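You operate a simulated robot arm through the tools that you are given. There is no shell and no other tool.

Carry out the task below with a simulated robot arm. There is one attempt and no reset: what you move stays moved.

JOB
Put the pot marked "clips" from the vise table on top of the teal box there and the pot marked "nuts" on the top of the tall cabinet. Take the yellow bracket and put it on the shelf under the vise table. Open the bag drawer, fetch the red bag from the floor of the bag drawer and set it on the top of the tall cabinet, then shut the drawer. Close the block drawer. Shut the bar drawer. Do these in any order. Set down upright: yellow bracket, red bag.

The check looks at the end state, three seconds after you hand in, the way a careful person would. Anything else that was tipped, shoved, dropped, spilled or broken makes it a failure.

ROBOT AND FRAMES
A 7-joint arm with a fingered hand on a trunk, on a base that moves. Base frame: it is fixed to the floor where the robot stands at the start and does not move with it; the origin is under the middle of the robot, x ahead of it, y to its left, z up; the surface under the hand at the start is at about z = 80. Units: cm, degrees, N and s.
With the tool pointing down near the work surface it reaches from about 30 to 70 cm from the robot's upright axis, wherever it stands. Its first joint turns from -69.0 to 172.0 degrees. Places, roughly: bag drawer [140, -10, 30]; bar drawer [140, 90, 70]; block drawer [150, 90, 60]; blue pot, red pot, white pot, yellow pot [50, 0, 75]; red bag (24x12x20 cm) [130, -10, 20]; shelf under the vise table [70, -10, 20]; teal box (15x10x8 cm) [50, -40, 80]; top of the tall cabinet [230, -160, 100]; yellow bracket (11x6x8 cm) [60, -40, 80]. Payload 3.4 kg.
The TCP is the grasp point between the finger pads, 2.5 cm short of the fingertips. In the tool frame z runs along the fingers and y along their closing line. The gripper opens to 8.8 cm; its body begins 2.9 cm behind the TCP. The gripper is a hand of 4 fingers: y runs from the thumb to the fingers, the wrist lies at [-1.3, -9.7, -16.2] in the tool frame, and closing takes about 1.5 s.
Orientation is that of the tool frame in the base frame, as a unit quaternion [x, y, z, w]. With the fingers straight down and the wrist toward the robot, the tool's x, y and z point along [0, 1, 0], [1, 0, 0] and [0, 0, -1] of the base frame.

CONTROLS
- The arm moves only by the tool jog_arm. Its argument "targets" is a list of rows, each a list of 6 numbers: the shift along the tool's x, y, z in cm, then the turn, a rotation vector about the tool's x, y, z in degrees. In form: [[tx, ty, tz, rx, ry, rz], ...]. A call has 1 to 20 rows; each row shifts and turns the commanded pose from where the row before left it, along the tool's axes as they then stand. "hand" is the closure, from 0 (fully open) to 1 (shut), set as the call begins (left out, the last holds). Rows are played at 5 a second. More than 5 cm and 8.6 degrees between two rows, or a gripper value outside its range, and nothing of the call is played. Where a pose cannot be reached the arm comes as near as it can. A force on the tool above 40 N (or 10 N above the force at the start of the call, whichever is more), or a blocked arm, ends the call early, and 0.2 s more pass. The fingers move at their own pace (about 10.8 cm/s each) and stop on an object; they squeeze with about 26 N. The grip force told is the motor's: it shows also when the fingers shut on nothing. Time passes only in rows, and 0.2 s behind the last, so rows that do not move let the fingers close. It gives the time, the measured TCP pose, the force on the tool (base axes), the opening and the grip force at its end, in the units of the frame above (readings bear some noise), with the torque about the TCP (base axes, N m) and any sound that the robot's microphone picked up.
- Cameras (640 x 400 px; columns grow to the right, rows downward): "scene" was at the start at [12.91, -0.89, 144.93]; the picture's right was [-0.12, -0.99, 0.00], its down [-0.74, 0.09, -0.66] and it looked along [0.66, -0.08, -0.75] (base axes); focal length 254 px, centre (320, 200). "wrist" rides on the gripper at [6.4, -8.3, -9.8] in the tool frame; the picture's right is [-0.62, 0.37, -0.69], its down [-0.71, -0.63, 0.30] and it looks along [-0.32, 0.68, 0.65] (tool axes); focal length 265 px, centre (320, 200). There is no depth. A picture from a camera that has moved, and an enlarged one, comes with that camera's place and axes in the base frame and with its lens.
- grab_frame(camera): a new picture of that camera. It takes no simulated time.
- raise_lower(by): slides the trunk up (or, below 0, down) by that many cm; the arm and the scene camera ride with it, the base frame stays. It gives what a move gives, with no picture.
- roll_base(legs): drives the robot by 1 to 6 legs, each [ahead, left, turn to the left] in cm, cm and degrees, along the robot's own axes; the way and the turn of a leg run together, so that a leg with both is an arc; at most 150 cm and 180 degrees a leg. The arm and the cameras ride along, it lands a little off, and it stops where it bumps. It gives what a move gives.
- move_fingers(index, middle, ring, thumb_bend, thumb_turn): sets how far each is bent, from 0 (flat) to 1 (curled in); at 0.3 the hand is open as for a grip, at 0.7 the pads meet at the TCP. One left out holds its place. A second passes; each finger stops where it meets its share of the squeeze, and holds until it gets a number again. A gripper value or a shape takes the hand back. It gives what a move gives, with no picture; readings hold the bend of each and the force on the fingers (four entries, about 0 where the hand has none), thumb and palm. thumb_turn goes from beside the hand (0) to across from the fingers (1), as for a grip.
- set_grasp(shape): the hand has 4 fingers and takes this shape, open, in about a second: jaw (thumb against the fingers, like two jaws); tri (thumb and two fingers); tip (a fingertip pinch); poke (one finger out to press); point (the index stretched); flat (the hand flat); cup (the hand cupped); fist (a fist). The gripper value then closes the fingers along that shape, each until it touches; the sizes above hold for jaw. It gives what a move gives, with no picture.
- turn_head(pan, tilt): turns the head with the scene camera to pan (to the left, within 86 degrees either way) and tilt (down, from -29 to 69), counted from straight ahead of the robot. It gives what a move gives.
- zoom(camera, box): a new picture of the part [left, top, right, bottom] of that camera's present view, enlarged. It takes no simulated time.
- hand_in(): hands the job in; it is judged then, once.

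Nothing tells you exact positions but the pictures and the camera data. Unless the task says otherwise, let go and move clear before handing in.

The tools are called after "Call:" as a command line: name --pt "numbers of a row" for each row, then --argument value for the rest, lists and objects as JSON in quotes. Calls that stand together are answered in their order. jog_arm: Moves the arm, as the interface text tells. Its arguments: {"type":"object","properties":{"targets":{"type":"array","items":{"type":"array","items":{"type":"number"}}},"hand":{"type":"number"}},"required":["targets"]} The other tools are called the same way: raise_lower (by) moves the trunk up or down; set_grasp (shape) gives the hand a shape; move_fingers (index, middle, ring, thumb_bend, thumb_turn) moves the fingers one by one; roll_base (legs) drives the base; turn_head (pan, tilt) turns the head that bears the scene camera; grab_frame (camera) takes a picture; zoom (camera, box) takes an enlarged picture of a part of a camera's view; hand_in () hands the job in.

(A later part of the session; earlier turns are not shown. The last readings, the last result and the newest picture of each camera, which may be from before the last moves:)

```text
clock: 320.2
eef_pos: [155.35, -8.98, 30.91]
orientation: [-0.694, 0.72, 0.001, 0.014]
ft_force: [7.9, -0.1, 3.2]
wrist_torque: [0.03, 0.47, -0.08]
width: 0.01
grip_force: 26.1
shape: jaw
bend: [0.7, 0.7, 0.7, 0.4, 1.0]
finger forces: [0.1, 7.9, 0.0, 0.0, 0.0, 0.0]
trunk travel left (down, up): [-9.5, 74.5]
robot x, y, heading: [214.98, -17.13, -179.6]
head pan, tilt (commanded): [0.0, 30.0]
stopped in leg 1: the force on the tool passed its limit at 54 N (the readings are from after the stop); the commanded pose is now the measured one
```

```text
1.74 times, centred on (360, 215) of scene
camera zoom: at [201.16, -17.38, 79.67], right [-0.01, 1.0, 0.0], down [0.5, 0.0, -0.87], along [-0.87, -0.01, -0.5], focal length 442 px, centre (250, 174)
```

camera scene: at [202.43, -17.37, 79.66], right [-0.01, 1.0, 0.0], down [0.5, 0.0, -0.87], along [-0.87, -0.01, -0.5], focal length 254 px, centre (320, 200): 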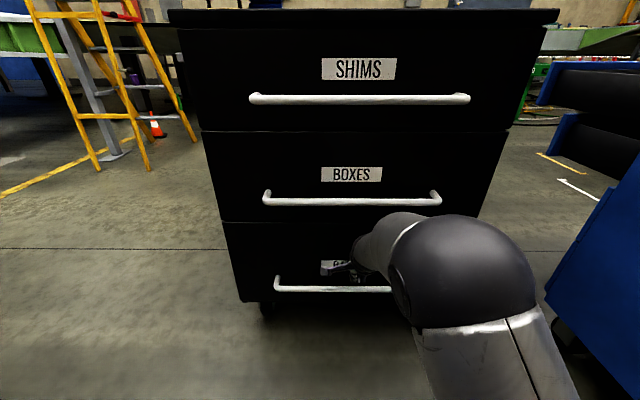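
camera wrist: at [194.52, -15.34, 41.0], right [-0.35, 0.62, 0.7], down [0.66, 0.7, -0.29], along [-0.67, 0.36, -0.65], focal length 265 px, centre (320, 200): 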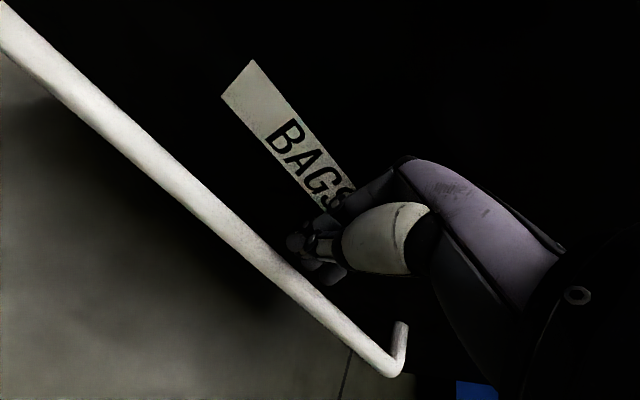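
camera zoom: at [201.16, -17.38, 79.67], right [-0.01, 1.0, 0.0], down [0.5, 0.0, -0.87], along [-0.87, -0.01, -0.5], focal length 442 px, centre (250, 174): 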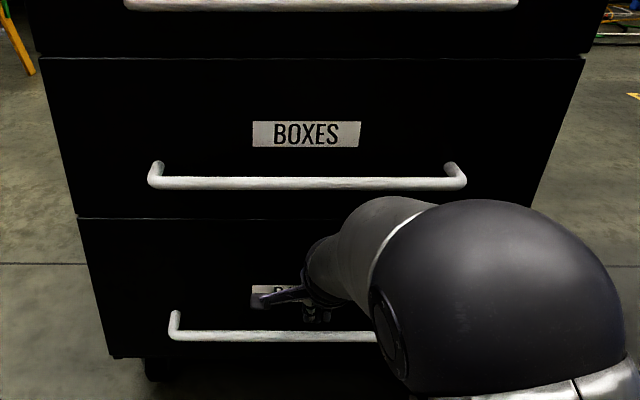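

The drawer hit its stop, so it's shut. I'll raise the hand a little to clear the bar, then back away.

Call:
raise_lower --by 5

Call:
roll_base --legs '[[-40, 0, 0]]'

Call:
grab_frame --camera "scene"

```text
clock: 321.1
eef_pos: [155.44, -9.01, 36.08]
orientation: [-0.695, 0.719, 0.001, 0.014]
ft_force: [12.8, 0.5, 0.6]
wrist_torque: [0.01, 0.66, -0.12]
width: 0.0
grip_force: 26.3
shape: jaw
bend: [0.7, 0.7, 0.7, 0.4, 1.0]
finger forces: [0.0, 12.6, 0.0, 0.0, 0.0, 0.0]
trunk travel left (down, up): [-14.5, 69.5]
robot x, y, heading: [215.3, -17.29, -179.7]
head pan, tilt (commanded): [0.0, 30.0]
```

```text
clock: 323.6
eef_pos: [194.92, -8.88, 35.91]
orientation: [-0.695, 0.719, 0.0, 0.015]
ft_force: [-0.4, 0.6, -0.2]
wrist_torque: [0.01, 0.0, 0.0]
width: 0.01
grip_force: 26.2
shape: jaw
bend: [0.7, 0.7, 0.7, 0.4, 1.0]
finger forces: [0.1, 0.0, 0.0, 0.0, 0.0, 0.1]
trunk travel left (down, up): [-14.5, 69.5]
robot x, y, heading: [254.16, -16.76, -179.3]
head pan, tilt (commanded): [0.0, 30.0]
```

```text
taken
camera scene: at [240.66, -17.08, 84.66], right [-0.01, 1.0, 0.0], down [0.5, 0.01, -0.87], along [-0.87, -0.01, -0.5], focal length 254 px, centre (320, 200)
```

scene: 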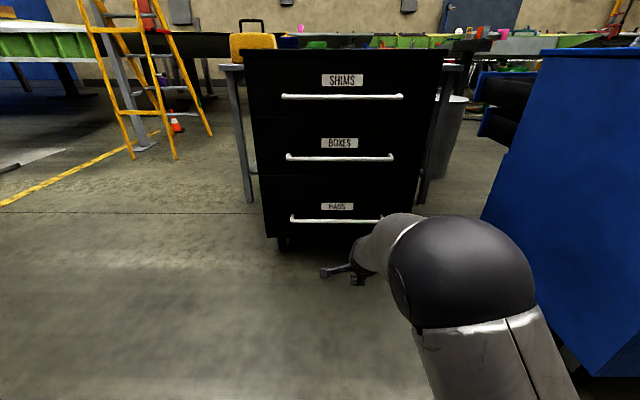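

The bag drawer is shut. Now for the blue cabinet's drawers on its other side; I'll raise the trunk and drive back around.

Call:
raise_lower --by 40

Call:
raise_lower --by 29

Call:
jog_arm --pt "0 0 -3 0 0 0" --pt "0 0 -3 0 0 0" --pt "0 0 -3 0 0 0" --pt "0 0 -3 0 0 0" --pt "0 0 0 0 0 0"

Call:
roll_base --legs '[[0, 60, 0], [105, 0, 0]]'

Call:
grab_frame --camera "scene"

```text
clock: 327.4
eef_pos: [194.98, -8.81, 75.95]
orientation: [-0.695, 0.719, 0.001, 0.015]
ft_force: [0.1, 0.3, 0.2]
wrist_torque: [0.03, 0.02, -0.02]
width: 0.0
grip_force: 26.2
shape: jaw
bend: [0.7, 0.7, 0.7, 0.4, 1.0]
finger forces: [0.0, 0.0, 0.1, 0.0, 0.0, 0.0]
trunk travel left (down, up): [-54.5, 29.5]
robot x, y, heading: [254.72, -17.11, -179.3]
head pan, tilt (commanded): [0.0, 30.0]
```

```text
clock: 330.3
eef_pos: [194.87, -8.87, 104.88]
orientation: [-0.695, 0.719, 0.0, 0.015]
ft_force: [-0.4, -0.1, -0.4]
wrist_torque: [0.0, 0.0, 0.0]
width: 0.0
grip_force: 25.9
shape: jaw
bend: [0.7, 0.7, 0.7, 0.4, 1.0]
finger forces: [0.0, 0.0, 0.0, 0.0, 0.1, 0.1]
trunk travel left (down, up): [-83.5, 0.5]
robot x, y, heading: [254.75, -16.57, -179.3]
head pan, tilt (commanded): [0.0, 30.0]
```

```text
clock: 331.5
eef_pos: [194.51, -9.25, 116.82]
orientation: [-0.696, 0.718, 0.0, 0.014]
ft_force: [0.4, -0.3, -0.1]
wrist_torque: [-0.05, 0.0, 0.0]
width: 0.0
grip_force: 25.6
shape: jaw
bend: [0.7, 0.7, 0.7, 0.4, 1.0]
finger forces: [0.0, 0.0, 0.1, 0.0, 0.0, 0.1]
trunk travel left (down, up): [-83.5, 0.5]
robot x, y, heading: [254.32, -16.97, -179.3]
head pan, tilt (commanded): [0.0, 30.0]
```

```text
clock: 340.0
eef_pos: [88.15, -66.39, 116.92]
orientation: [-0.687, 0.726, 0.0, 0.014]
ft_force: [0.4, 0.3, -0.4]
wrist_torque: [0.03, 0.02, 0.03]
width: 0.02
grip_force: 26.4
shape: jaw
bend: [0.7, 0.7, 0.7, 0.4, 1.0]
finger forces: [0.0, 0.0, 0.0, 0.0, 0.0, 0.0]
trunk travel left (down, up): [-83.5, 0.5]
robot x, y, heading: [147.95, -75.58, 179.4]
head pan, tilt (commanded): [0.0, 30.0]
```

```text
taken
camera scene: at [134.06, -75.31, 153.66], right [0.01, 1.0, 0.0], down [0.5, -0.01, -0.87], along [-0.87, 0.01, -0.5], focal length 254 px, centre (320, 200)
```

scene: 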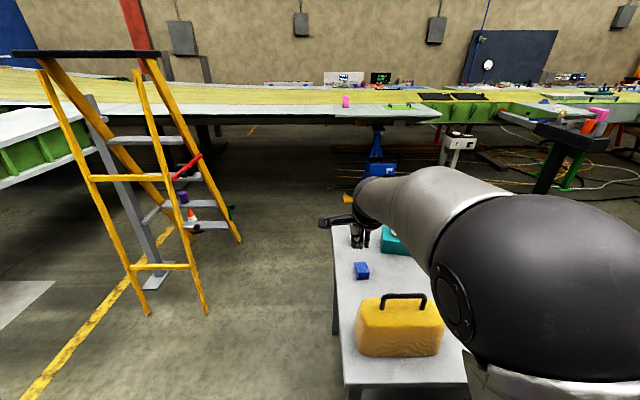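

The way ahead between the table and ladder is clear. I'll continue along it.

Call:
roll_base --legs '[[0, 32, 0.6], [150, 0, 0]]'

Call:
roll_base --legs '[[30, 0, 0], [0, -128, 0]]'

Call:
grab_frame --camera "scene"

```text
clock: 349.0
eef_pos: [-59.65, -93.03, 116.73]
orientation: [-0.68, 0.734, -0.001, 0.014]
ft_force: [0.5, -0.5, -0.2]
wrist_torque: [-0.01, -0.02, 0.0]
width: 0.01
grip_force: 25.8
shape: jaw
bend: [0.7, 0.7, 0.7, 0.4, 1.0]
finger forces: [0.0, 0.0, 0.1, 0.0, 0.0, 0.0]
trunk travel left (down, up): [-83.5, 0.5]
robot x, y, heading: [-0.09, -103.63, 177.9]
head pan, tilt (commanded): [0.0, 30.0]
```

```text
clock: 357.0
eef_pos: [-84.5, 34.47, 116.81]
orientation: [-0.682, 0.731, 0.0, 0.014]
ft_force: [0.3, -0.8, 1.3]
wrist_torque: [0.04, -0.01, 0.01]
width: 0.0
grip_force: 25.6
shape: jaw
bend: [0.7, 0.7, 0.7, 0.4, 1.0]
finger forces: [0.0, 0.1, 0.1, 0.1, 0.0, 0.0]
trunk travel left (down, up): [-83.5, 0.5]
robot x, y, heading: [-24.8, 24.53, 178.2]
head pan, tilt (commanded): [0.0, 30.0]
```

```text
taken
camera scene: at [-38.73, 24.76, 153.66], right [0.03, 1.0, 0.0], down [0.5, -0.01, -0.87], along [-0.87, 0.02, -0.5], focal length 254 px, centre (320, 200)
```

scene: 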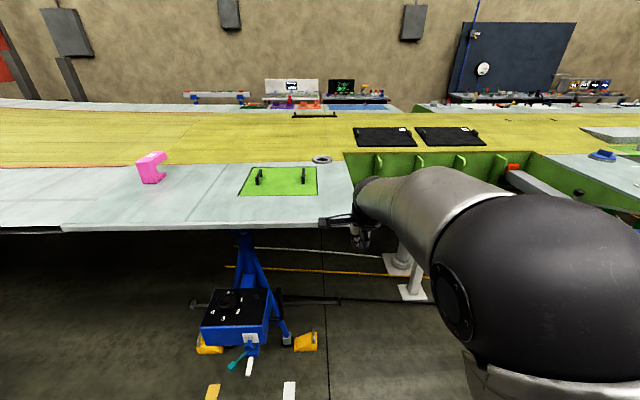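

A large work surface stands behind, well clear. I'll turn around here and look toward the blue cabinet.

Call:
roll_base --legs '[[0, 0, 90]]'

Call:
roll_base --legs '[[0, 0, 91.8]]'

Call:
turn_head --pan 40 --tilt 30

Call:
grab_frame --camera "scene"

```text
clock: 361.2
eef_pos: [-34.64, -35.51, 116.88]
orientation: [0.999, -0.033, -0.01, -0.01]
ft_force: [-0.3, -0.2, 1.2]
wrist_torque: [-0.01, 0.01, 0.02]
width: 0.01
grip_force: 25.9
shape: jaw
bend: [0.7, 0.7, 0.7, 0.4, 1.0]
finger forces: [0.1, 0.0, 0.0, 0.0, 0.0, 0.0]
trunk travel left (down, up): [-83.5, 0.5]
robot x, y, heading: [-24.72, 24.12, -91.6]
head pan, tilt (commanded): [0.0, 30.0]
```

```text
clock: 365.5
eef_pos: [35.31, 17.51, 116.88]
orientation: [0.712, 0.702, -0.014, 0.0]
ft_force: [0.0, 0.5, -0.2]
wrist_torque: [-0.02, 0.02, 0.02]
width: 0.0
grip_force: 26.2
shape: jaw
bend: [0.7, 0.7, 0.7, 0.4, 1.0]
finger forces: [0.1, 0.0, 0.1, 0.0, 0.0, 0.0]
trunk travel left (down, up): [-83.5, 0.5]
robot x, y, heading: [-25.19, 24.2, 1.6]
head pan, tilt (commanded): [0.0, 30.0]
```

```text
clock: 366.6
eef_pos: [35.37, 17.57, 116.73]
orientation: [0.712, 0.702, -0.013, 0.001]
ft_force: [0.0, 0.4, 0.2]
wrist_torque: [-0.02, -0.04, 0.06]
width: 0.0
grip_force: 26.3
shape: jaw
bend: [0.7, 0.7, 0.7, 0.4, 1.0]
finger forces: [0.0, 0.1, 0.0, 0.1, 0.0, 0.1]
trunk travel left (down, up): [-83.5, 0.5]
robot x, y, heading: [-24.64, 24.49, 1.7]
head pan, tilt (commanded): [40.0, 30.0]
```

```text
taken
camera scene: at [-12.9, 30.48, 153.66], right [0.66, -0.75, 0.0], down [-0.37, -0.33, -0.87], along [0.65, 0.57, -0.5], focal length 254 px, centre (320, 200)
```

scene: 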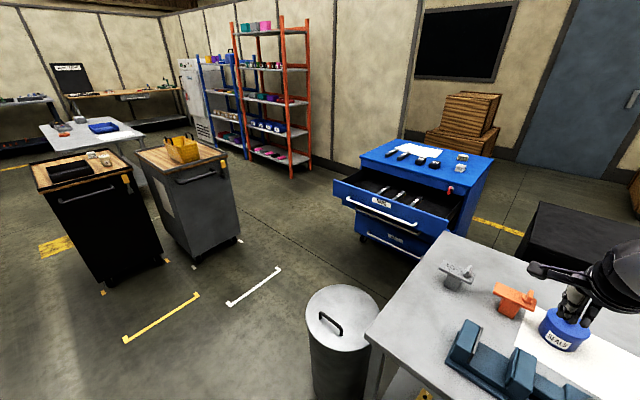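

The carts are well back, so the lane left of the bin is open. I'll move left, then look at the blue cabinet head-on.

Call:
roll_base --legs '[[0, 72, -1.7]]'

Call:
turn_head --pan 0 --tilt 25

Call:
grab_frame --camera "scene"

```text
clock: 370.6
eef_pos: [33.74, 90.03, 116.77]
orientation: [0.718, 0.696, -0.014, 0.001]
ft_force: [1.2, -0.6, 1.0]
wrist_torque: [0.01, -0.02, 0.02]
width: 0.0
grip_force: 26.0
shape: jaw
bend: [0.7, 0.7, 0.7, 0.4, 1.0]
finger forces: [0.0, 0.0, 0.0, 0.1, 0.0, 0.1]
trunk travel left (down, up): [-83.5, 0.5]
robot x, y, heading: [-25.99, 98.14, 0.7]
head pan, tilt (commanded): [40.0, 30.0]
```

```text
clock: 371.7
eef_pos: [33.74, 90.02, 116.8]
orientation: [0.718, 0.696, -0.014, 0.0]
ft_force: [-0.6, -1.3, 0.2]
wrist_torque: [0.03, 0.0, 0.02]
width: 0.0
grip_force: 26.0
shape: jaw
bend: [0.7, 0.7, 0.7, 0.4, 1.0]
finger forces: [0.0, 0.1, 0.0, 0.0, 0.1, 0.0]
trunk travel left (down, up): [-83.5, 0.5]
robot x, y, heading: [-26.33, 97.87, 0.6]
head pan, tilt (commanded): [0.0, 25.0]
```

```text
taken
camera scene: at [-11.91, 98.02, 154.46], right [0.01, -1.0, 0.0], down [-0.42, -0.01, -0.91], along [0.91, 0.01, -0.42], focal length 254 px, centre (320, 200)
```

scene: 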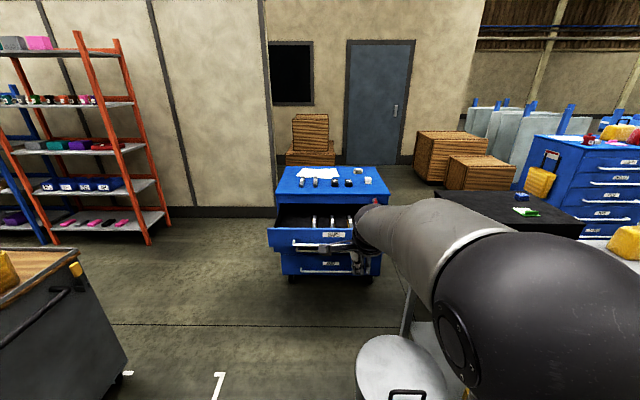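

The bin sits close to this lane, so I'll shift further left before driving ahead.

Call:
roll_base --legs '[[0, 20, -0.6]]'

Call:
roll_base --legs '[[55, 0, 0]]'

Call:
turn_head --pan -15 --tilt 35

Call:
grab_frame --camera "scene"

```text
clock: 373.2
eef_pos: [33.59, 108.36, 116.86]
orientation: [0.724, 0.689, -0.014, 0.0]
ft_force: [0.0, 0.8, 0.4]
wrist_torque: [0.01, -0.01, -0.02]
width: 0.01
grip_force: 26.1
shape: jaw
bend: [0.7, 0.7, 0.7, 0.4, 1.0]
finger forces: [0.0, 0.1, 0.0, 0.0, 0.0, 0.0]
trunk travel left (down, up): [-83.5, 0.5]
robot x, y, heading: [-26.14, 116.57, -0.5]
head pan, tilt (commanded): [0.0, 25.0]
```

```text
clock: 376.4
eef_pos: [88.39, 108.24, 116.86]
orientation: [0.723, 0.69, -0.014, 0.001]
ft_force: [-0.2, 0.0, -0.7]
wrist_torque: [0.02, 0.0, -0.01]
width: 0.0
grip_force: 26.2
shape: jaw
bend: [0.7, 0.7, 0.7, 0.4, 1.0]
finger forces: [0.0, 0.0, 0.0, 0.0, 0.0, 0.0]
trunk travel left (down, up): [-83.5, 0.5]
robot x, y, heading: [28.78, 116.88, -0.1]
head pan, tilt (commanded): [0.0, 25.0]
```

```text
clock: 377.2
eef_pos: [88.37, 108.16, 116.83]
orientation: [0.724, 0.69, -0.015, 0.001]
ft_force: [1.0, 0.3, -0.2]
wrist_torque: [-0.03, 0.0, -0.01]
width: 0.0
grip_force: 26.4
shape: jaw
bend: [0.7, 0.7, 0.7, 0.4, 1.0]
finger forces: [0.0, 0.1, 0.1, 0.1, 0.1, 0.1]
trunk travel left (down, up): [-83.5, 0.5]
robot x, y, heading: [28.33, 117.27, -0.4]
head pan, tilt (commanded): [-15.0, 35.0]
```

```text
taken
camera scene: at [42.13, 114.63, 152.89], right [-0.26, -0.96, 0.0], down [-0.55, 0.15, -0.82], along [0.79, -0.22, -0.57], focal length 254 px, centre (320, 200)
```

scene: 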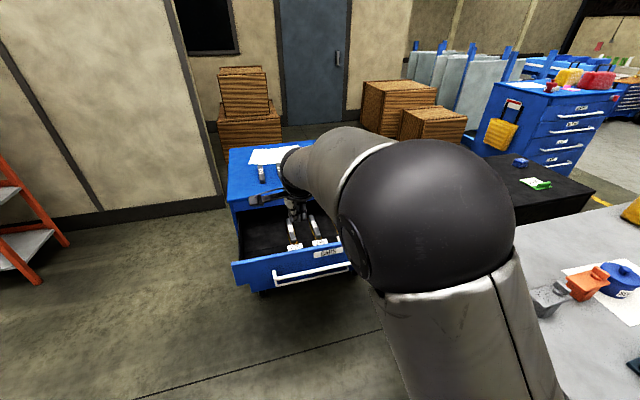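

Call:
grab_frame --camera "wrist"

Call:
zoom --camera "scene" --box '[210, 130, 390, 310]'

```text
taken
camera wrist: at [80.57, 115.27, 126.67], right [0.35, -0.62, 0.7], down [-0.67, -0.69, -0.28], along [0.65, -0.37, -0.66], focal length 265 px, centre (320, 200)
```

wrist: 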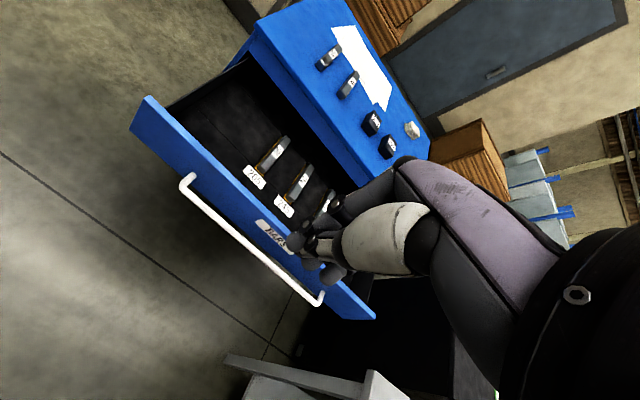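

```text
2.22 times, centred on (300, 220) of scene
camera zoom: at [42.13, 114.63, 152.89], right [-0.26, -0.96, 0.0], down [-0.55, 0.15, -0.82], along [0.79, -0.22, -0.57], focal length 565 px, centre (364, 156)
```

zoom: 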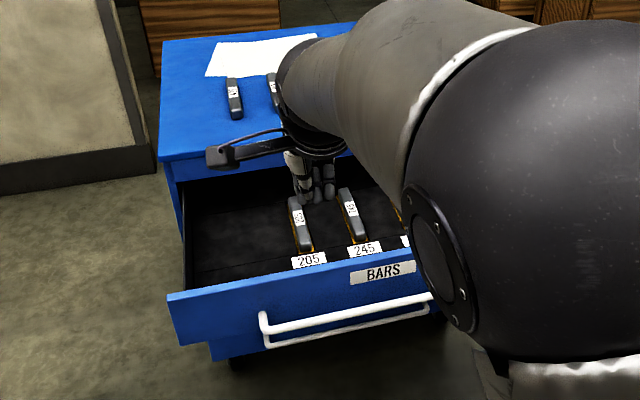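

The BARS drawer front is at about x=110.5, y 59–129, top at z≈81, with loose bars and tags inside. I'll lower the trunk to see both drawer fronts squarely.

Call:
raise_lower --by -40

Call:
turn_head --pan -10 --tilt 25

Call:
grab_frame --camera "scene"

Call:
grab_frame --camera "wrist"

```text
clock: 381.0
eef_pos: [88.39, 108.22, 76.87]
orientation: [0.724, 0.69, -0.014, 0.0]
ft_force: [0.3, 0.7, 0.4]
wrist_torque: [0.01, -0.02, -0.01]
width: 0.0
grip_force: 26.4
shape: jaw
bend: [0.7, 0.7, 0.7, 0.4, 1.0]
finger forces: [0.0, 0.1, 0.0, 0.0, 0.0, 0.0]
trunk travel left (down, up): [-43.5, 40.5]
robot x, y, heading: [28.44, 116.94, -0.1]
head pan, tilt (commanded): [-15.0, 35.0]
```

```text
clock: 381.7
eef_pos: [88.43, 108.16, 76.91]
orientation: [0.724, 0.69, -0.014, 0.0]
ft_force: [0.3, 0.7, -0.2]
wrist_torque: [-0.01, -0.01, 0.01]
width: 0.01
grip_force: 26.0
shape: jaw
bend: [0.7, 0.7, 0.7, 0.4, 1.0]
finger forces: [0.1, 0.0, 0.0, 0.0, 0.1, 0.1]
trunk travel left (down, up): [-43.5, 40.5]
robot x, y, heading: [28.66, 116.98, -0.2]
head pan, tilt (commanded): [-10.0, 25.0]
```

```text
taken
camera scene: at [42.7, 115.29, 114.45], right [-0.18, -0.98, 0.0], down [-0.42, 0.08, -0.91], along [0.89, -0.16, -0.42], focal length 254 px, centre (320, 200)
```

scene: 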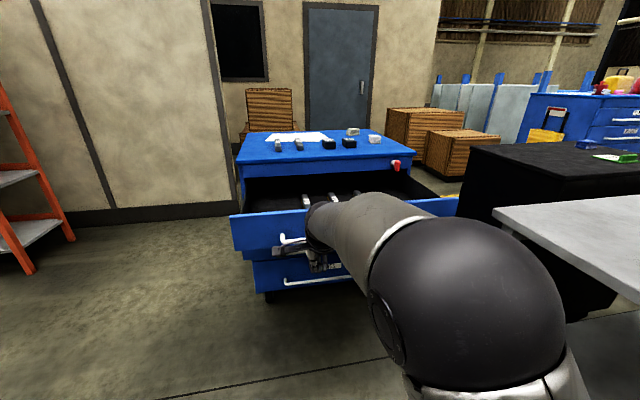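

```text
taken
camera wrist: at [80.57, 115.27, 86.67], right [0.35, -0.62, 0.7], down [-0.67, -0.69, -0.28], along [0.65, -0.37, -0.66], focal length 265 px, centre (320, 200)
```

wrist: 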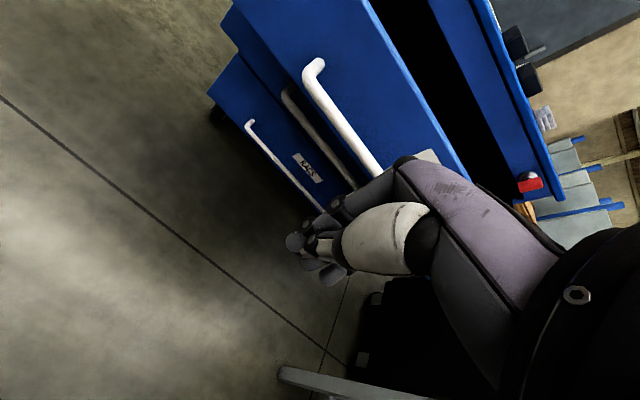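

Call:
zoom --camera "scene" --box '[220, 120, 470, 310]'

Call:
zoom --camera "wrist" --box '[190, 0, 470, 240]'

```text
2.11 times, centred on (345, 215) of scene
camera zoom: at [42.7, 115.29, 114.45], right [-0.18, -0.98, 0.0], down [-0.42, 0.08, -0.91], along [0.89, -0.16, -0.42], focal length 535 px, centre (267, 168)
```

zoom: 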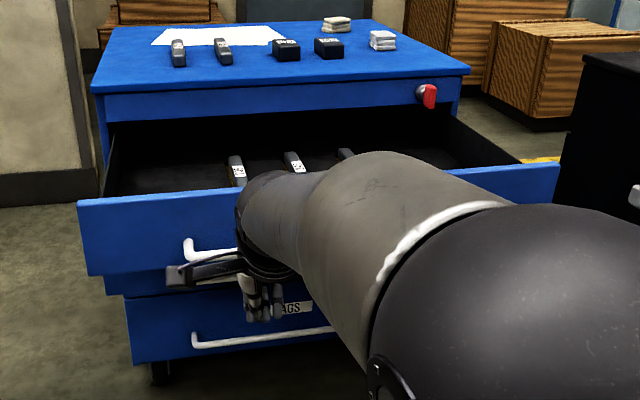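

```text
1.67 times, centred on (330, 120) of wrist
camera zoom: at [80.57, 115.27, 86.67], right [0.35, -0.62, 0.7], down [-0.67, -0.69, -0.28], along [0.65, -0.37, -0.66], focal length 442 px, centre (303, 333)
```

zoom: 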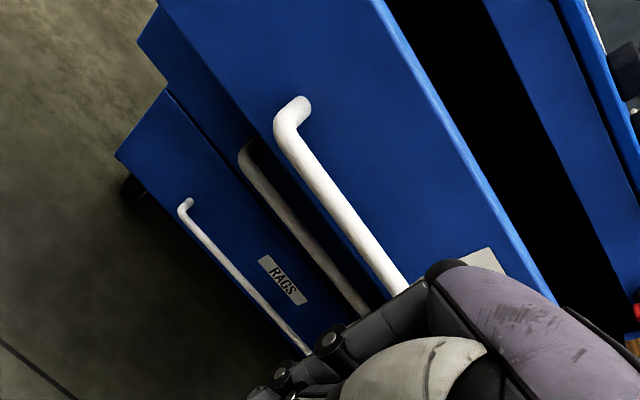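

So BARS is open about 30 cm with its front at x≈110, BLOCKS about 20 cm at x≈121, and RAGS is already closed. I'll push BARS shut first with the closed hand on its front, starting with a careful approach.

Call:
raise_lower --by -3

Call:
roll_base --legs '[[13, 0, 0]]'

Call:
grab_frame --camera "wrist"

Call:
grab_frame --camera "scene"

```text
clock: 382.5
eef_pos: [88.31, 108.22, 73.95]
orientation: [0.723, 0.691, -0.014, 0.001]
ft_force: [-0.8, -0.2, -0.7]
wrist_torque: [0.01, 0.01, 0.01]
width: 0.0
grip_force: 26.3
shape: jaw
bend: [0.7, 0.7, 0.7, 0.4, 1.0]
finger forces: [0.0, 0.1, 0.0, 0.0, 0.0, 0.0]
trunk travel left (down, up): [-40.5, 43.5]
robot x, y, heading: [28.58, 116.96, -0.2]
head pan, tilt (commanded): [-10.0, 25.0]
```

```text
clock: 383.8
eef_pos: [101.43, 108.18, 73.72]
orientation: [0.723, 0.691, -0.014, 0.0]
ft_force: [0.0, -0.2, -0.3]
wrist_torque: [-0.02, -0.02, -0.02]
width: 0.0
grip_force: 26.0
shape: jaw
bend: [0.7, 0.7, 0.7, 0.4, 1.0]
finger forces: [0.0, 0.0, 0.0, 0.0, 0.0, 0.0]
trunk travel left (down, up): [-40.5, 43.5]
robot x, y, heading: [41.5, 116.78, -0.3]
head pan, tilt (commanded): [-10.0, 25.0]
```

```text
taken
camera wrist: at [93.59, 115.35, 83.64], right [0.35, -0.62, 0.7], down [-0.67, -0.69, -0.28], along [0.65, -0.37, -0.66], focal length 265 px, centre (320, 200)
```

wrist: 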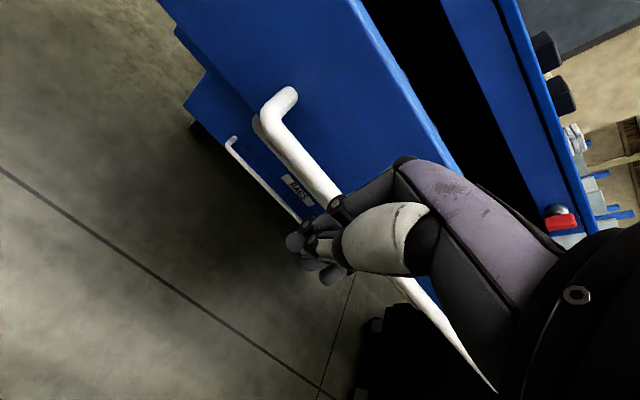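

```text
taken
camera scene: at [55.73, 115.28, 111.45], right [-0.18, -0.98, 0.0], down [-0.42, 0.07, -0.91], along [0.89, -0.16, -0.42], focal length 254 px, centre (320, 200)
```

scene: 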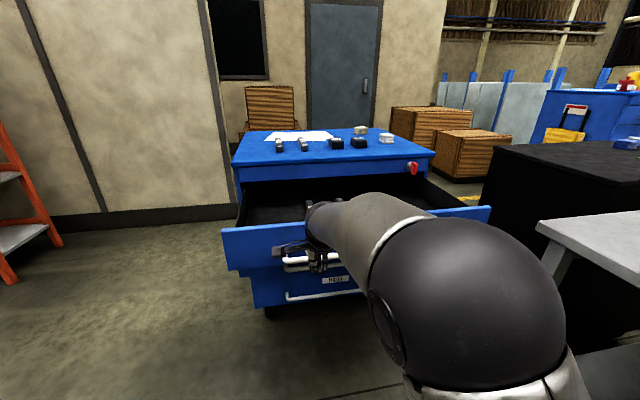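

Call:
roll_base --legs '[[4, 0, 0]]'

Call:
roll_base --legs '[[4, 0, 0]]'

Call:
grab_frame --camera "wrist"

Call:
grab_frame --camera "scene"

```text
clock: 384.6
eef_pos: [105.46, 108.33, 73.78]
orientation: [0.723, 0.691, -0.015, 0.0]
ft_force: [0.4, 0.2, -0.6]
wrist_torque: [0.02, -0.03, 0.0]
width: 0.0
grip_force: 26.0
shape: jaw
bend: [0.7, 0.7, 0.7, 0.4, 1.0]
finger forces: [0.0, 0.0, 0.0, 0.0, 0.1, 0.0]
trunk travel left (down, up): [-40.5, 43.5]
robot x, y, heading: [45.47, 116.77, 0.1]
head pan, tilt (commanded): [-10.0, 25.0]
```

```text
clock: 385.5
eef_pos: [109.53, 108.27, 73.78]
orientation: [0.723, 0.69, -0.015, 0.0]
ft_force: [1.0, 0.0, 0.5]
wrist_torque: [0.01, 0.02, -0.03]
width: 0.0
grip_force: 26.1
shape: jaw
bend: [0.7, 0.7, 0.7, 0.4, 1.0]
finger forces: [0.0, 0.1, 0.0, 0.0, 0.1, 0.0]
trunk travel left (down, up): [-40.5, 43.5]
robot x, y, heading: [49.58, 116.67, -0.3]
head pan, tilt (commanded): [-10.0, 25.0]
```

```text
taken
camera wrist: at [101.66, 115.36, 83.64], right [0.35, -0.62, 0.7], down [-0.67, -0.69, -0.28], along [0.66, -0.37, -0.66], focal length 265 px, centre (320, 200)
```

wrist: 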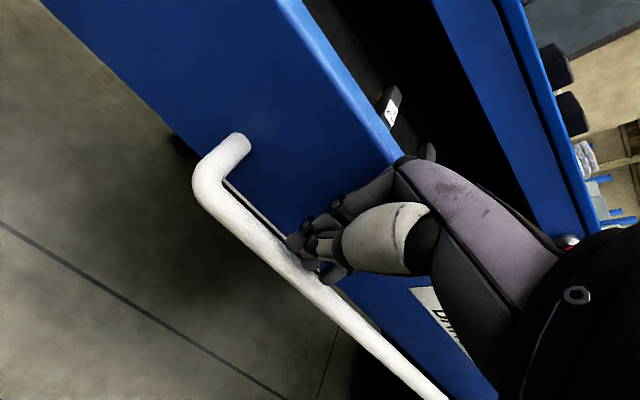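

```text
taken
camera scene: at [63.8, 115.27, 111.45], right [-0.18, -0.98, 0.0], down [-0.42, 0.07, -0.91], along [0.89, -0.16, -0.42], focal length 254 px, centre (320, 200)
```

scene: 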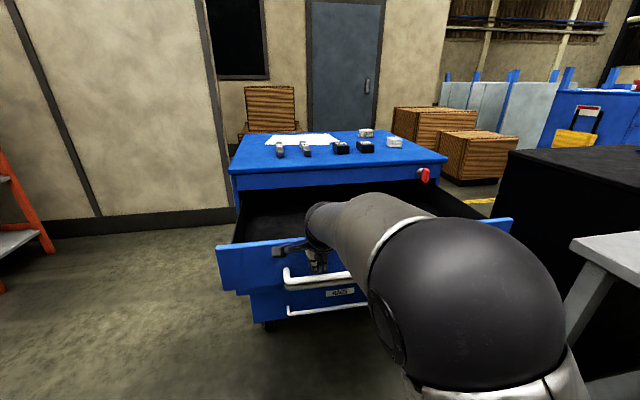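

The fingers are just over the bar, near the drawer face. I'll keep going in small steps.

Call:
roll_base --legs '[[4, 0, 0]]'

Call:
grab_frame --camera "wrist"

Call:
grab_frame --camera "scene"

```text
clock: 386.4
eef_pos: [113.43, 108.32, 73.67]
orientation: [0.723, 0.691, -0.014, 0.0]
ft_force: [1.1, 0.7, -0.1]
wrist_torque: [-0.03, 0.05, -0.01]
width: 0.0
grip_force: 25.7
shape: jaw
bend: [0.7, 0.7, 0.7, 0.4, 1.0]
finger forces: [0.0, 0.1, 0.0, 0.0, 0.1, 0.1]
trunk travel left (down, up): [-40.5, 43.5]
robot x, y, heading: [53.29, 116.89, -0.3]
head pan, tilt (commanded): [-10.0, 25.0]
```

```text
taken
camera wrist: at [105.68, 115.35, 83.63], right [0.35, -0.62, 0.7], down [-0.67, -0.69, -0.28], along [0.65, -0.37, -0.66], focal length 265 px, centre (320, 200)
```

wrist: 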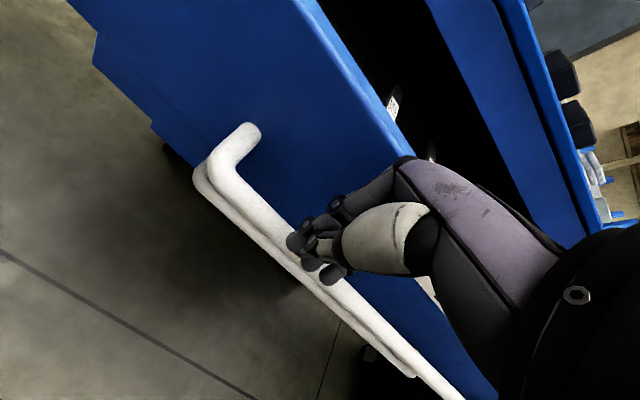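

```text
taken
camera scene: at [67.82, 115.26, 111.45], right [-0.18, -0.98, 0.0], down [-0.42, 0.07, -0.91], along [0.89, -0.16, -0.42], focal length 254 px, centre (320, 200)
```

scene: 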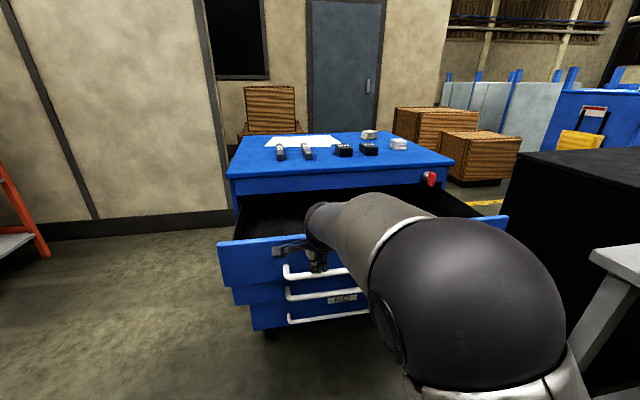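

The BARS drawer is moving in with the hand. I'll continue pushing gently.

Call:
roll_base --legs '[[8, 0, 0]]'

Call:
roll_base --legs '[[7, 0, 0]]'

Call:
grab_frame --camera "wrist"

Call:
grab_frame --camera "scene"

```text
clock: 387.4
eef_pos: [121.61, 108.17, 73.8]
orientation: [0.723, 0.691, -0.014, 0.001]
ft_force: [0.2, 0.0, 0.6]
wrist_torque: [0.02, -0.01, -0.01]
width: 0.02
grip_force: 26.2
shape: jaw
bend: [0.7, 0.7, 0.7, 0.41, 1.0]
finger forces: [0.0, 0.0, 0.1, 0.0, 0.1, 0.0]
trunk travel left (down, up): [-40.5, 43.5]
robot x, y, heading: [61.71, 116.91, -0.1]
head pan, tilt (commanded): [-10.0, 25.0]
```

```text
clock: 388.5
eef_pos: [128.54, 108.25, 73.78]
orientation: [0.723, 0.691, -0.014, -0.001]
ft_force: [0.1, -0.4, 0.3]
wrist_torque: [0.0, 0.01, -0.05]
width: 0.0
grip_force: 26.1
shape: jaw
bend: [0.7, 0.7, 0.7, 0.41, 1.0]
finger forces: [0.1, 0.0, 0.0, 0.0, 0.0, 0.0]
trunk travel left (down, up): [-40.5, 43.5]
robot x, y, heading: [68.51, 116.97, -0.3]
head pan, tilt (commanded): [-10.0, 25.0]
```

```text
taken
camera wrist: at [120.72, 115.27, 83.63], right [0.35, -0.62, 0.7], down [-0.67, -0.69, -0.28], along [0.65, -0.37, -0.66], focal length 265 px, centre (320, 200)
```

wrist: 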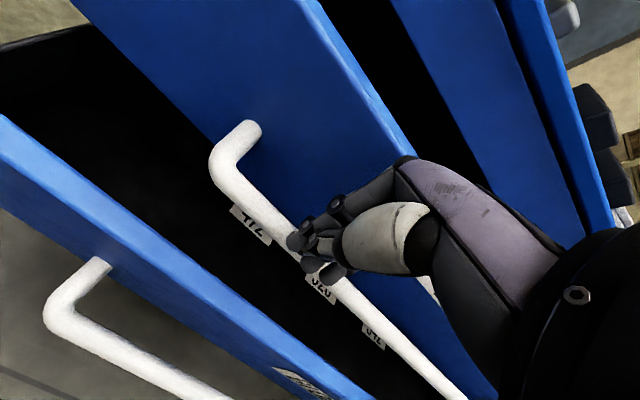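

```text
taken
camera scene: at [82.86, 115.22, 111.45], right [-0.18, -0.98, 0.0], down [-0.42, 0.07, -0.91], along [0.89, -0.16, -0.42], focal length 254 px, centre (320, 200)
```

scene: 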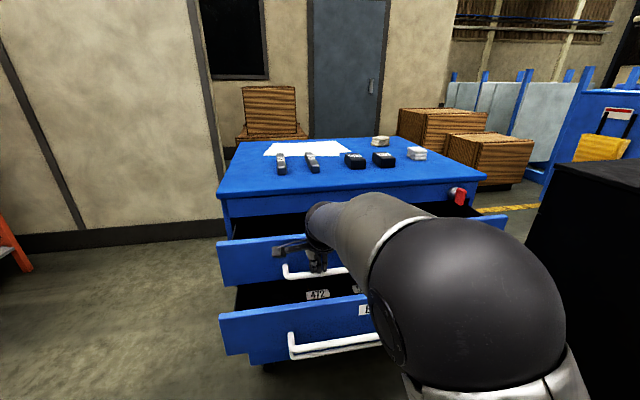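

Call:
roll_base --legs '[[5, 0, 0]]'

Call:
roll_base --legs '[[1.5, 0, 0]]'

Call:
grab_frame --camera "scene"

```text
clock: 389.4
eef_pos: [133.66, 108.21, 73.8]
orientation: [0.723, 0.691, -0.014, 0.0]
ft_force: [0.1, -0.4, 0.2]
wrist_torque: [0.02, -0.01, 0.0]
width: 0.01
grip_force: 26.0
shape: jaw
bend: [0.7, 0.7, 0.7, 0.42, 1.0]
finger forces: [0.0, 0.0, 0.1, 0.0, 0.0, 0.0]
trunk travel left (down, up): [-40.5, 43.5]
robot x, y, heading: [73.54, 116.83, -0.2]
head pan, tilt (commanded): [-10.0, 25.0]
```

```text
clock: 390.1
eef_pos: [134.96, 108.23, 73.89]
orientation: [0.722, 0.691, -0.014, 0.0]
ft_force: [0.4, -0.1, -0.3]
wrist_torque: [-0.01, -0.01, 0.0]
width: 0.0
grip_force: 25.9
shape: jaw
bend: [0.7, 0.7, 0.7, 0.42, 1.0]
finger forces: [0.1, 0.0, 0.0, 0.0, 0.0, 0.0]
trunk travel left (down, up): [-40.5, 43.5]
robot x, y, heading: [75.26, 116.89, -0.2]
head pan, tilt (commanded): [-10.0, 25.0]
```

```text
taken
camera scene: at [89.31, 115.2, 111.45], right [-0.18, -0.98, 0.0], down [-0.42, 0.07, -0.91], along [0.89, -0.16, -0.42], focal length 254 px, centre (320, 200)
```

scene: 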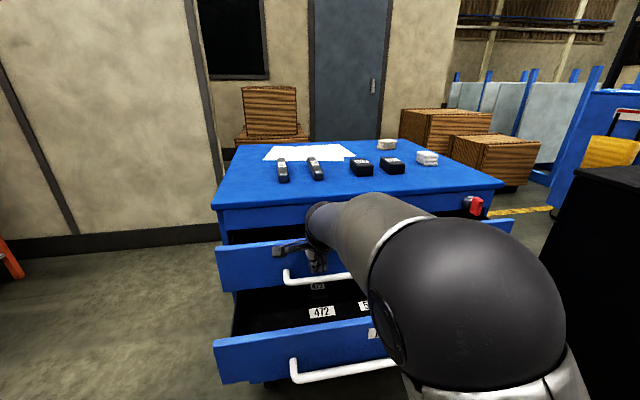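

Call:
roll_base --legs '[[2.5, 0, 0]]'

Call:
roll_base --legs '[[1.5, 0, 0]]'

Call:
grab_frame --camera "scene"

Call:
grab_frame --camera "wrist"

```text
clock: 391.0
eef_pos: [137.54, 108.21, 73.68]
orientation: [0.723, 0.691, -0.013, 0.001]
ft_force: [0.1, -0.6, -0.1]
wrist_torque: [0.03, -0.05, 0.02]
width: 0.0
grip_force: 26.5
shape: jaw
bend: [0.7, 0.7, 0.7, 0.42, 1.0]
finger forces: [0.0, 0.1, 0.0, 0.1, 0.0, 0.0]
trunk travel left (down, up): [-40.5, 43.5]
robot x, y, heading: [77.27, 117.23, -0.2]
head pan, tilt (commanded): [-10.0, 25.0]
```

```text
clock: 391.7
eef_pos: [139.03, 108.21, 73.8]
orientation: [0.723, 0.691, -0.014, 0.0]
ft_force: [-0.7, 0.0, 0.9]
wrist_torque: [0.01, -0.03, 0.01]
width: 0.0
grip_force: 26.0
shape: jaw
bend: [0.7, 0.7, 0.7, 0.42, 1.0]
finger forces: [0.0, 0.0, 0.1, 0.0, 0.0, 0.0]
trunk travel left (down, up): [-40.5, 43.5]
robot x, y, heading: [78.98, 116.89, 0.1]
head pan, tilt (commanded): [-10.0, 25.0]
```

```text
taken
camera scene: at [93.28, 115.19, 111.45], right [-0.18, -0.98, 0.0], down [-0.42, 0.07, -0.91], along [0.89, -0.16, -0.42], focal length 254 px, centre (320, 200)
```

scene: 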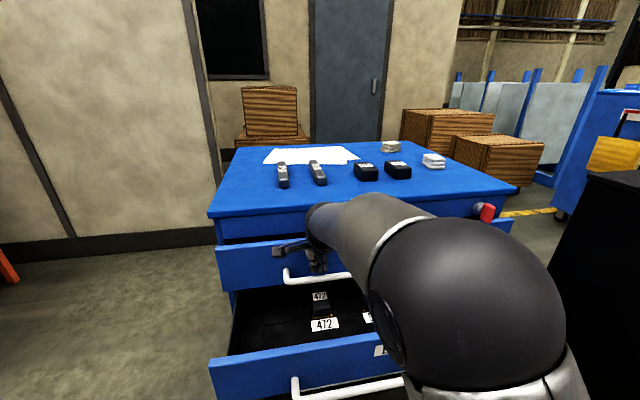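

```text
taken
camera wrist: at [131.15, 115.27, 83.64], right [0.35, -0.62, 0.7], down [-0.67, -0.69, -0.28], along [0.66, -0.37, -0.66], focal length 265 px, centre (320, 200)
```

wrist: 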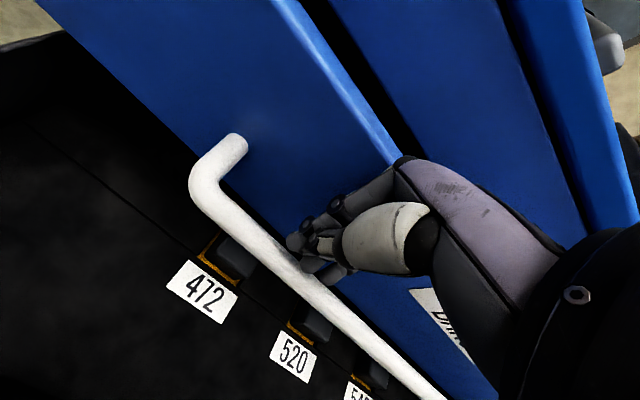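

There's still a small gap. I'll continue in small steps until I feel the stop.

Call:
roll_base --legs '[[1.5, 0, 0]]'

Call:
roll_base --legs '[[1.0, 0, 0]]'

Call:
grab_frame --camera "wrist"

```text
clock: 392.5
eef_pos: [140.43, 108.23, 73.78]
orientation: [0.723, 0.69, -0.014, 0.001]
ft_force: [0.2, -0.1, -0.2]
wrist_torque: [-0.01, 0.04, 0.02]
width: 0.01
grip_force: 25.3
shape: jaw
bend: [0.7, 0.7, 0.7, 0.42, 1.0]
finger forces: [0.1, 0.0, 0.0, 0.0, 0.0, 0.0]
trunk travel left (down, up): [-40.5, 43.5]
robot x, y, heading: [80.65, 116.87, -0.2]
head pan, tilt (commanded): [-10.0, 25.0]
```

```text
clock: 393.2
eef_pos: [141.46, 108.2, 73.72]
orientation: [0.723, 0.691, -0.014, 0.0]
ft_force: [-0.5, 0.0, 0.5]
wrist_torque: [0.04, 0.0, 0.02]
width: 0.0
grip_force: 25.8
shape: jaw
bend: [0.7, 0.7, 0.7, 0.42, 1.0]
finger forces: [0.0, 0.1, 0.0, 0.0, 0.0, 0.1]
trunk travel left (down, up): [-40.5, 43.5]
robot x, y, heading: [81.51, 116.84, 0.0]
head pan, tilt (commanded): [-10.0, 25.0]
```

```text
taken
camera wrist: at [133.68, 115.25, 83.64], right [0.35, -0.62, 0.7], down [-0.67, -0.69, -0.28], along [0.66, -0.37, -0.66], focal length 265 px, centre (320, 200)
```

wrist: 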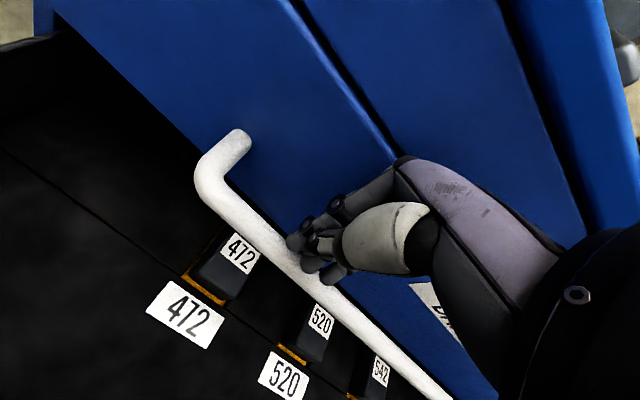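

Call:
roll_base --legs '[[1.0, 0, 0]]'

Call:
roll_base --legs '[[0.8, 0, 0]]'

Call:
grab_frame --camera "wrist"

```text
clock: 394.0
eef_pos: [142.51, 108.25, 73.74]
orientation: [0.723, 0.691, -0.013, 0.0]
ft_force: [0.4, -0.2, -0.1]
wrist_torque: [0.04, 0.0, 0.02]
width: 0.0
grip_force: 26.1
shape: jaw
bend: [0.7, 0.7, 0.7, 0.42, 1.0]
finger forces: [0.1, 0.0, 0.1, 0.0, 0.0, 0.1]
trunk travel left (down, up): [-40.5, 43.5]
robot x, y, heading: [82.84, 116.87, -0.2]
head pan, tilt (commanded): [-10.0, 25.0]
```

```text
clock: 394.9
eef_pos: [142.53, 108.26, 73.82]
orientation: [0.723, 0.691, -0.017, -0.003]
ft_force: [-18.9, 0.2, 7.6]
wrist_torque: [-0.11, -1.21, -0.14]
width: 0.0
grip_force: 25.9
shape: jaw
bend: [0.7, 0.7, 0.7, 0.42, 1.0]
finger forces: [0.1, 19.0, 0.0, 0.1, 0.1, 0.0]
trunk travel left (down, up): [-40.5, 43.5]
robot x, y, heading: [83.62, 116.62, -0.2]
head pan, tilt (commanded): [-10.0, 25.0]
stopped in leg 1: the force on the tool passed its limit at 43 N (the readings are from after the stop); the commanded pose is now the measured one
```

```text
taken
camera wrist: at [134.8, 115.27, 83.79], right [0.36, -0.62, 0.69], down [-0.67, -0.69, -0.27], along [0.65, -0.37, -0.67], focal length 265 px, centre (320, 200)
```

wrist: 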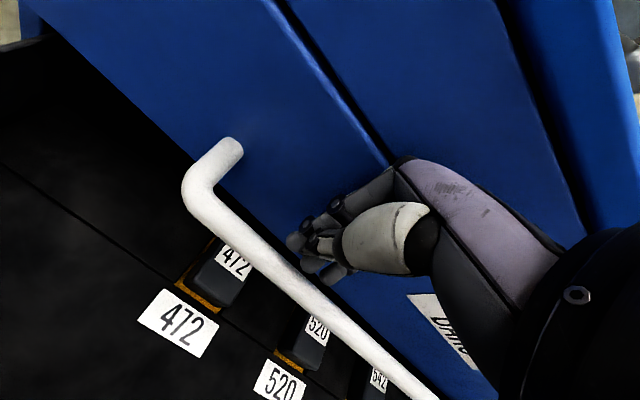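

BARS has hit its stop and is flush with the body. I'll raise the hand slightly to clear its bar, checking for contact, before backing away.

Call:
raise_lower --by 1.5

Call:
roll_base --legs '[[-2, 0, 0]]'

Call:
grab_frame --camera "wrist"

```text
clock: 395.5
eef_pos: [142.41, 108.14, 75.14]
orientation: [0.723, 0.691, -0.02, -0.005]
ft_force: [-29.5, 0.7, -7.7]
wrist_torque: [0.08, -1.15, -0.23]
width: 0.01
grip_force: 25.6
shape: jaw
bend: [0.7, 0.7, 0.7, 0.42, 1.0]
finger forces: [0.0, 29.2, 0.0, 0.0, 0.0, 0.0]
trunk travel left (down, up): [-42.0, 42.0]
robot x, y, heading: [83.04, 116.74, -0.2]
head pan, tilt (commanded): [-10.0, 25.0]
```

```text
clock: 396.3
eef_pos: [140.71, 108.23, 75.18]
orientation: [0.723, 0.691, -0.018, -0.004]
ft_force: [-0.3, -0.1, 0.3]
wrist_torque: [-0.02, -0.06, -0.04]
width: 0.01
grip_force: 25.8
shape: jaw
bend: [0.7, 0.7, 0.7, 0.42, 1.0]
finger forces: [0.1, 0.0, 0.0, 0.1, 0.0, 0.0]
trunk travel left (down, up): [-42.0, 42.0]
robot x, y, heading: [81.47, 116.75, -0.3]
head pan, tilt (commanded): [-10.0, 25.0]
```

```text
taken
camera wrist: at [133.16, 115.24, 85.07], right [0.36, -0.62, 0.69], down [-0.67, -0.69, -0.27], along [0.65, -0.37, -0.67], focal length 265 px, centre (320, 200)
```

wrist: 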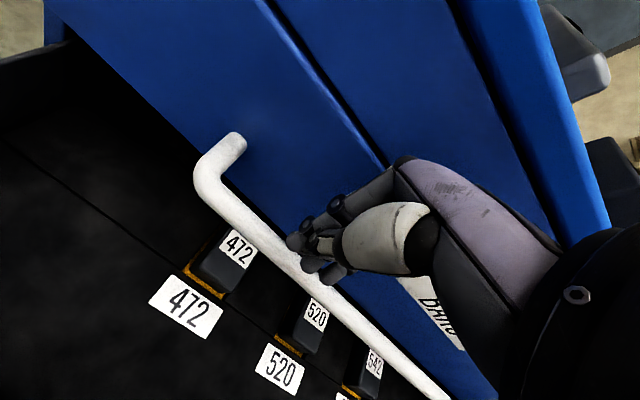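

The hand is free. I'll raise 2 cm more and back off to just in front of the BLOCKS drawer.

Call:
raise_lower --by 2

Call:
roll_base --legs '[[-6, 0, 0]]'

Call:
grab_frame --camera "wrist"

Call:
grab_frame --camera "scene"

```text
clock: 397.0
eef_pos: [140.9, 108.26, 77.09]
orientation: [0.723, 0.691, -0.019, -0.004]
ft_force: [-1.3, 0.2, -0.3]
wrist_torque: [-0.01, -0.03, -0.02]
width: 0.01
grip_force: 25.5
shape: jaw
bend: [0.7, 0.7, 0.7, 0.42, 1.0]
finger forces: [0.0, 0.0, 0.0, 0.0, 0.0, 0.0]
trunk travel left (down, up): [-44.0, 40.0]
robot x, y, heading: [81.15, 116.85, -0.2]
head pan, tilt (commanded): [-10.0, 25.0]
```

```text
clock: 398.0
eef_pos: [134.97, 108.18, 77.2]
orientation: [0.723, 0.69, -0.018, -0.004]
ft_force: [0.0, 0.1, -0.4]
wrist_torque: [0.0, -0.02, 0.02]
width: 0.0
grip_force: 26.0
shape: jaw
bend: [0.7, 0.7, 0.7, 0.42, 1.0]
finger forces: [0.1, 0.1, 0.1, 0.0, 0.0, 0.0]
trunk travel left (down, up): [-44.0, 40.0]
robot x, y, heading: [75.32, 116.6, -0.1]
head pan, tilt (commanded): [-10.0, 25.0]
```

```text
taken
camera wrist: at [127.19, 115.23, 87.07], right [0.36, -0.62, 0.69], down [-0.67, -0.69, -0.27], along [0.65, -0.37, -0.67], focal length 265 px, centre (320, 200)
```

wrist: 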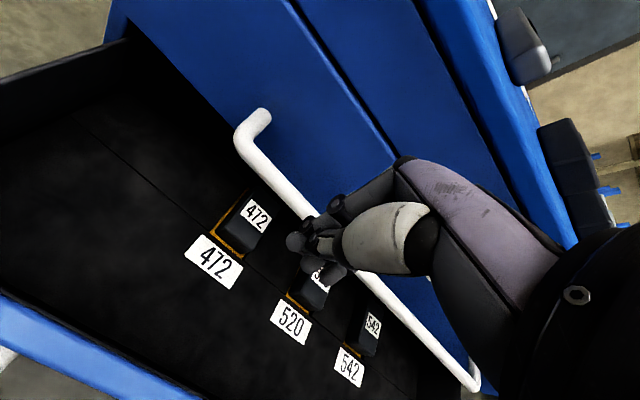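

```text
taken
camera scene: at [89.43, 115.18, 114.97], right [-0.18, -0.98, 0.0], down [-0.42, 0.07, -0.91], along [0.89, -0.16, -0.42], focal length 254 px, centre (320, 200)
```

scene: 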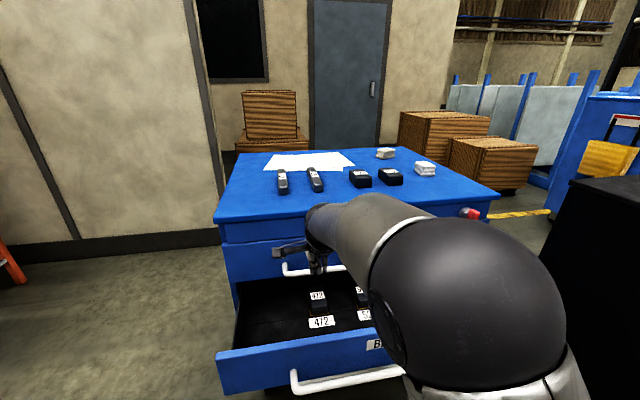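

BARS stays shut. Now for BLOCKS: I'll back off past its front, lower the hand to its handle height, and push.

Call:
roll_base --legs '[[-30, 0, 0]]'

Call:
raise_lower --by -20

Call:
grab_frame --camera "wrist"

Call:
grab_frame --camera "scene"

```text
clock: 400.0
eef_pos: [104.7, 108.35, 77.06]
orientation: [0.722, 0.691, -0.017, -0.004]
ft_force: [0.7, -0.3, 0.6]
wrist_torque: [-0.05, 0.0, -0.02]
width: 0.0
grip_force: 26.1
shape: jaw
bend: [0.7, 0.7, 0.7, 0.42, 1.0]
finger forces: [0.1, 0.1, 0.1, 0.0, 0.0, 0.1]
trunk travel left (down, up): [-44.0, 40.0]
robot x, y, heading: [45.53, 117.01, -0.2]
head pan, tilt (commanded): [-10.0, 25.0]
```

```text
clock: 402.2
eef_pos: [104.91, 108.42, 57.06]
orientation: [0.722, 0.691, -0.018, -0.004]
ft_force: [-0.2, 0.0, 0.0]
wrist_torque: [0.01, 0.02, 0.02]
width: 0.0
grip_force: 25.4
shape: jaw
bend: [0.7, 0.7, 0.7, 0.42, 1.0]
finger forces: [0.1, 0.1, 0.1, 0.0, 0.1, 0.0]
trunk travel left (down, up): [-24.0, 60.0]
robot x, y, heading: [45.46, 117.02, 0.1]
head pan, tilt (commanded): [-10.0, 25.0]
```

```text
taken
camera wrist: at [97.14, 115.42, 67.04], right [0.36, -0.62, 0.69], down [-0.67, -0.69, -0.27], along [0.65, -0.37, -0.67], focal length 265 px, centre (320, 200)
```

wrist: 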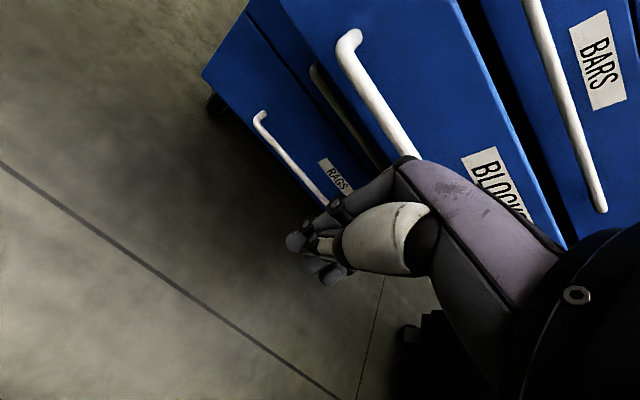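

```text
taken
camera scene: at [59.4, 115.29, 94.96], right [-0.17, -0.98, 0.0], down [-0.42, 0.07, -0.91], along [0.89, -0.16, -0.42], focal length 254 px, centre (320, 200)
```

scene: 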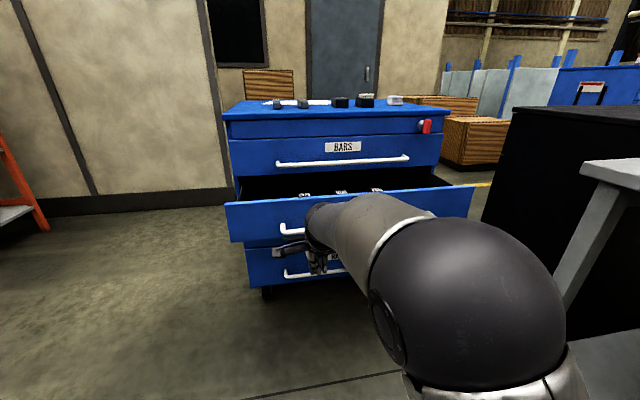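

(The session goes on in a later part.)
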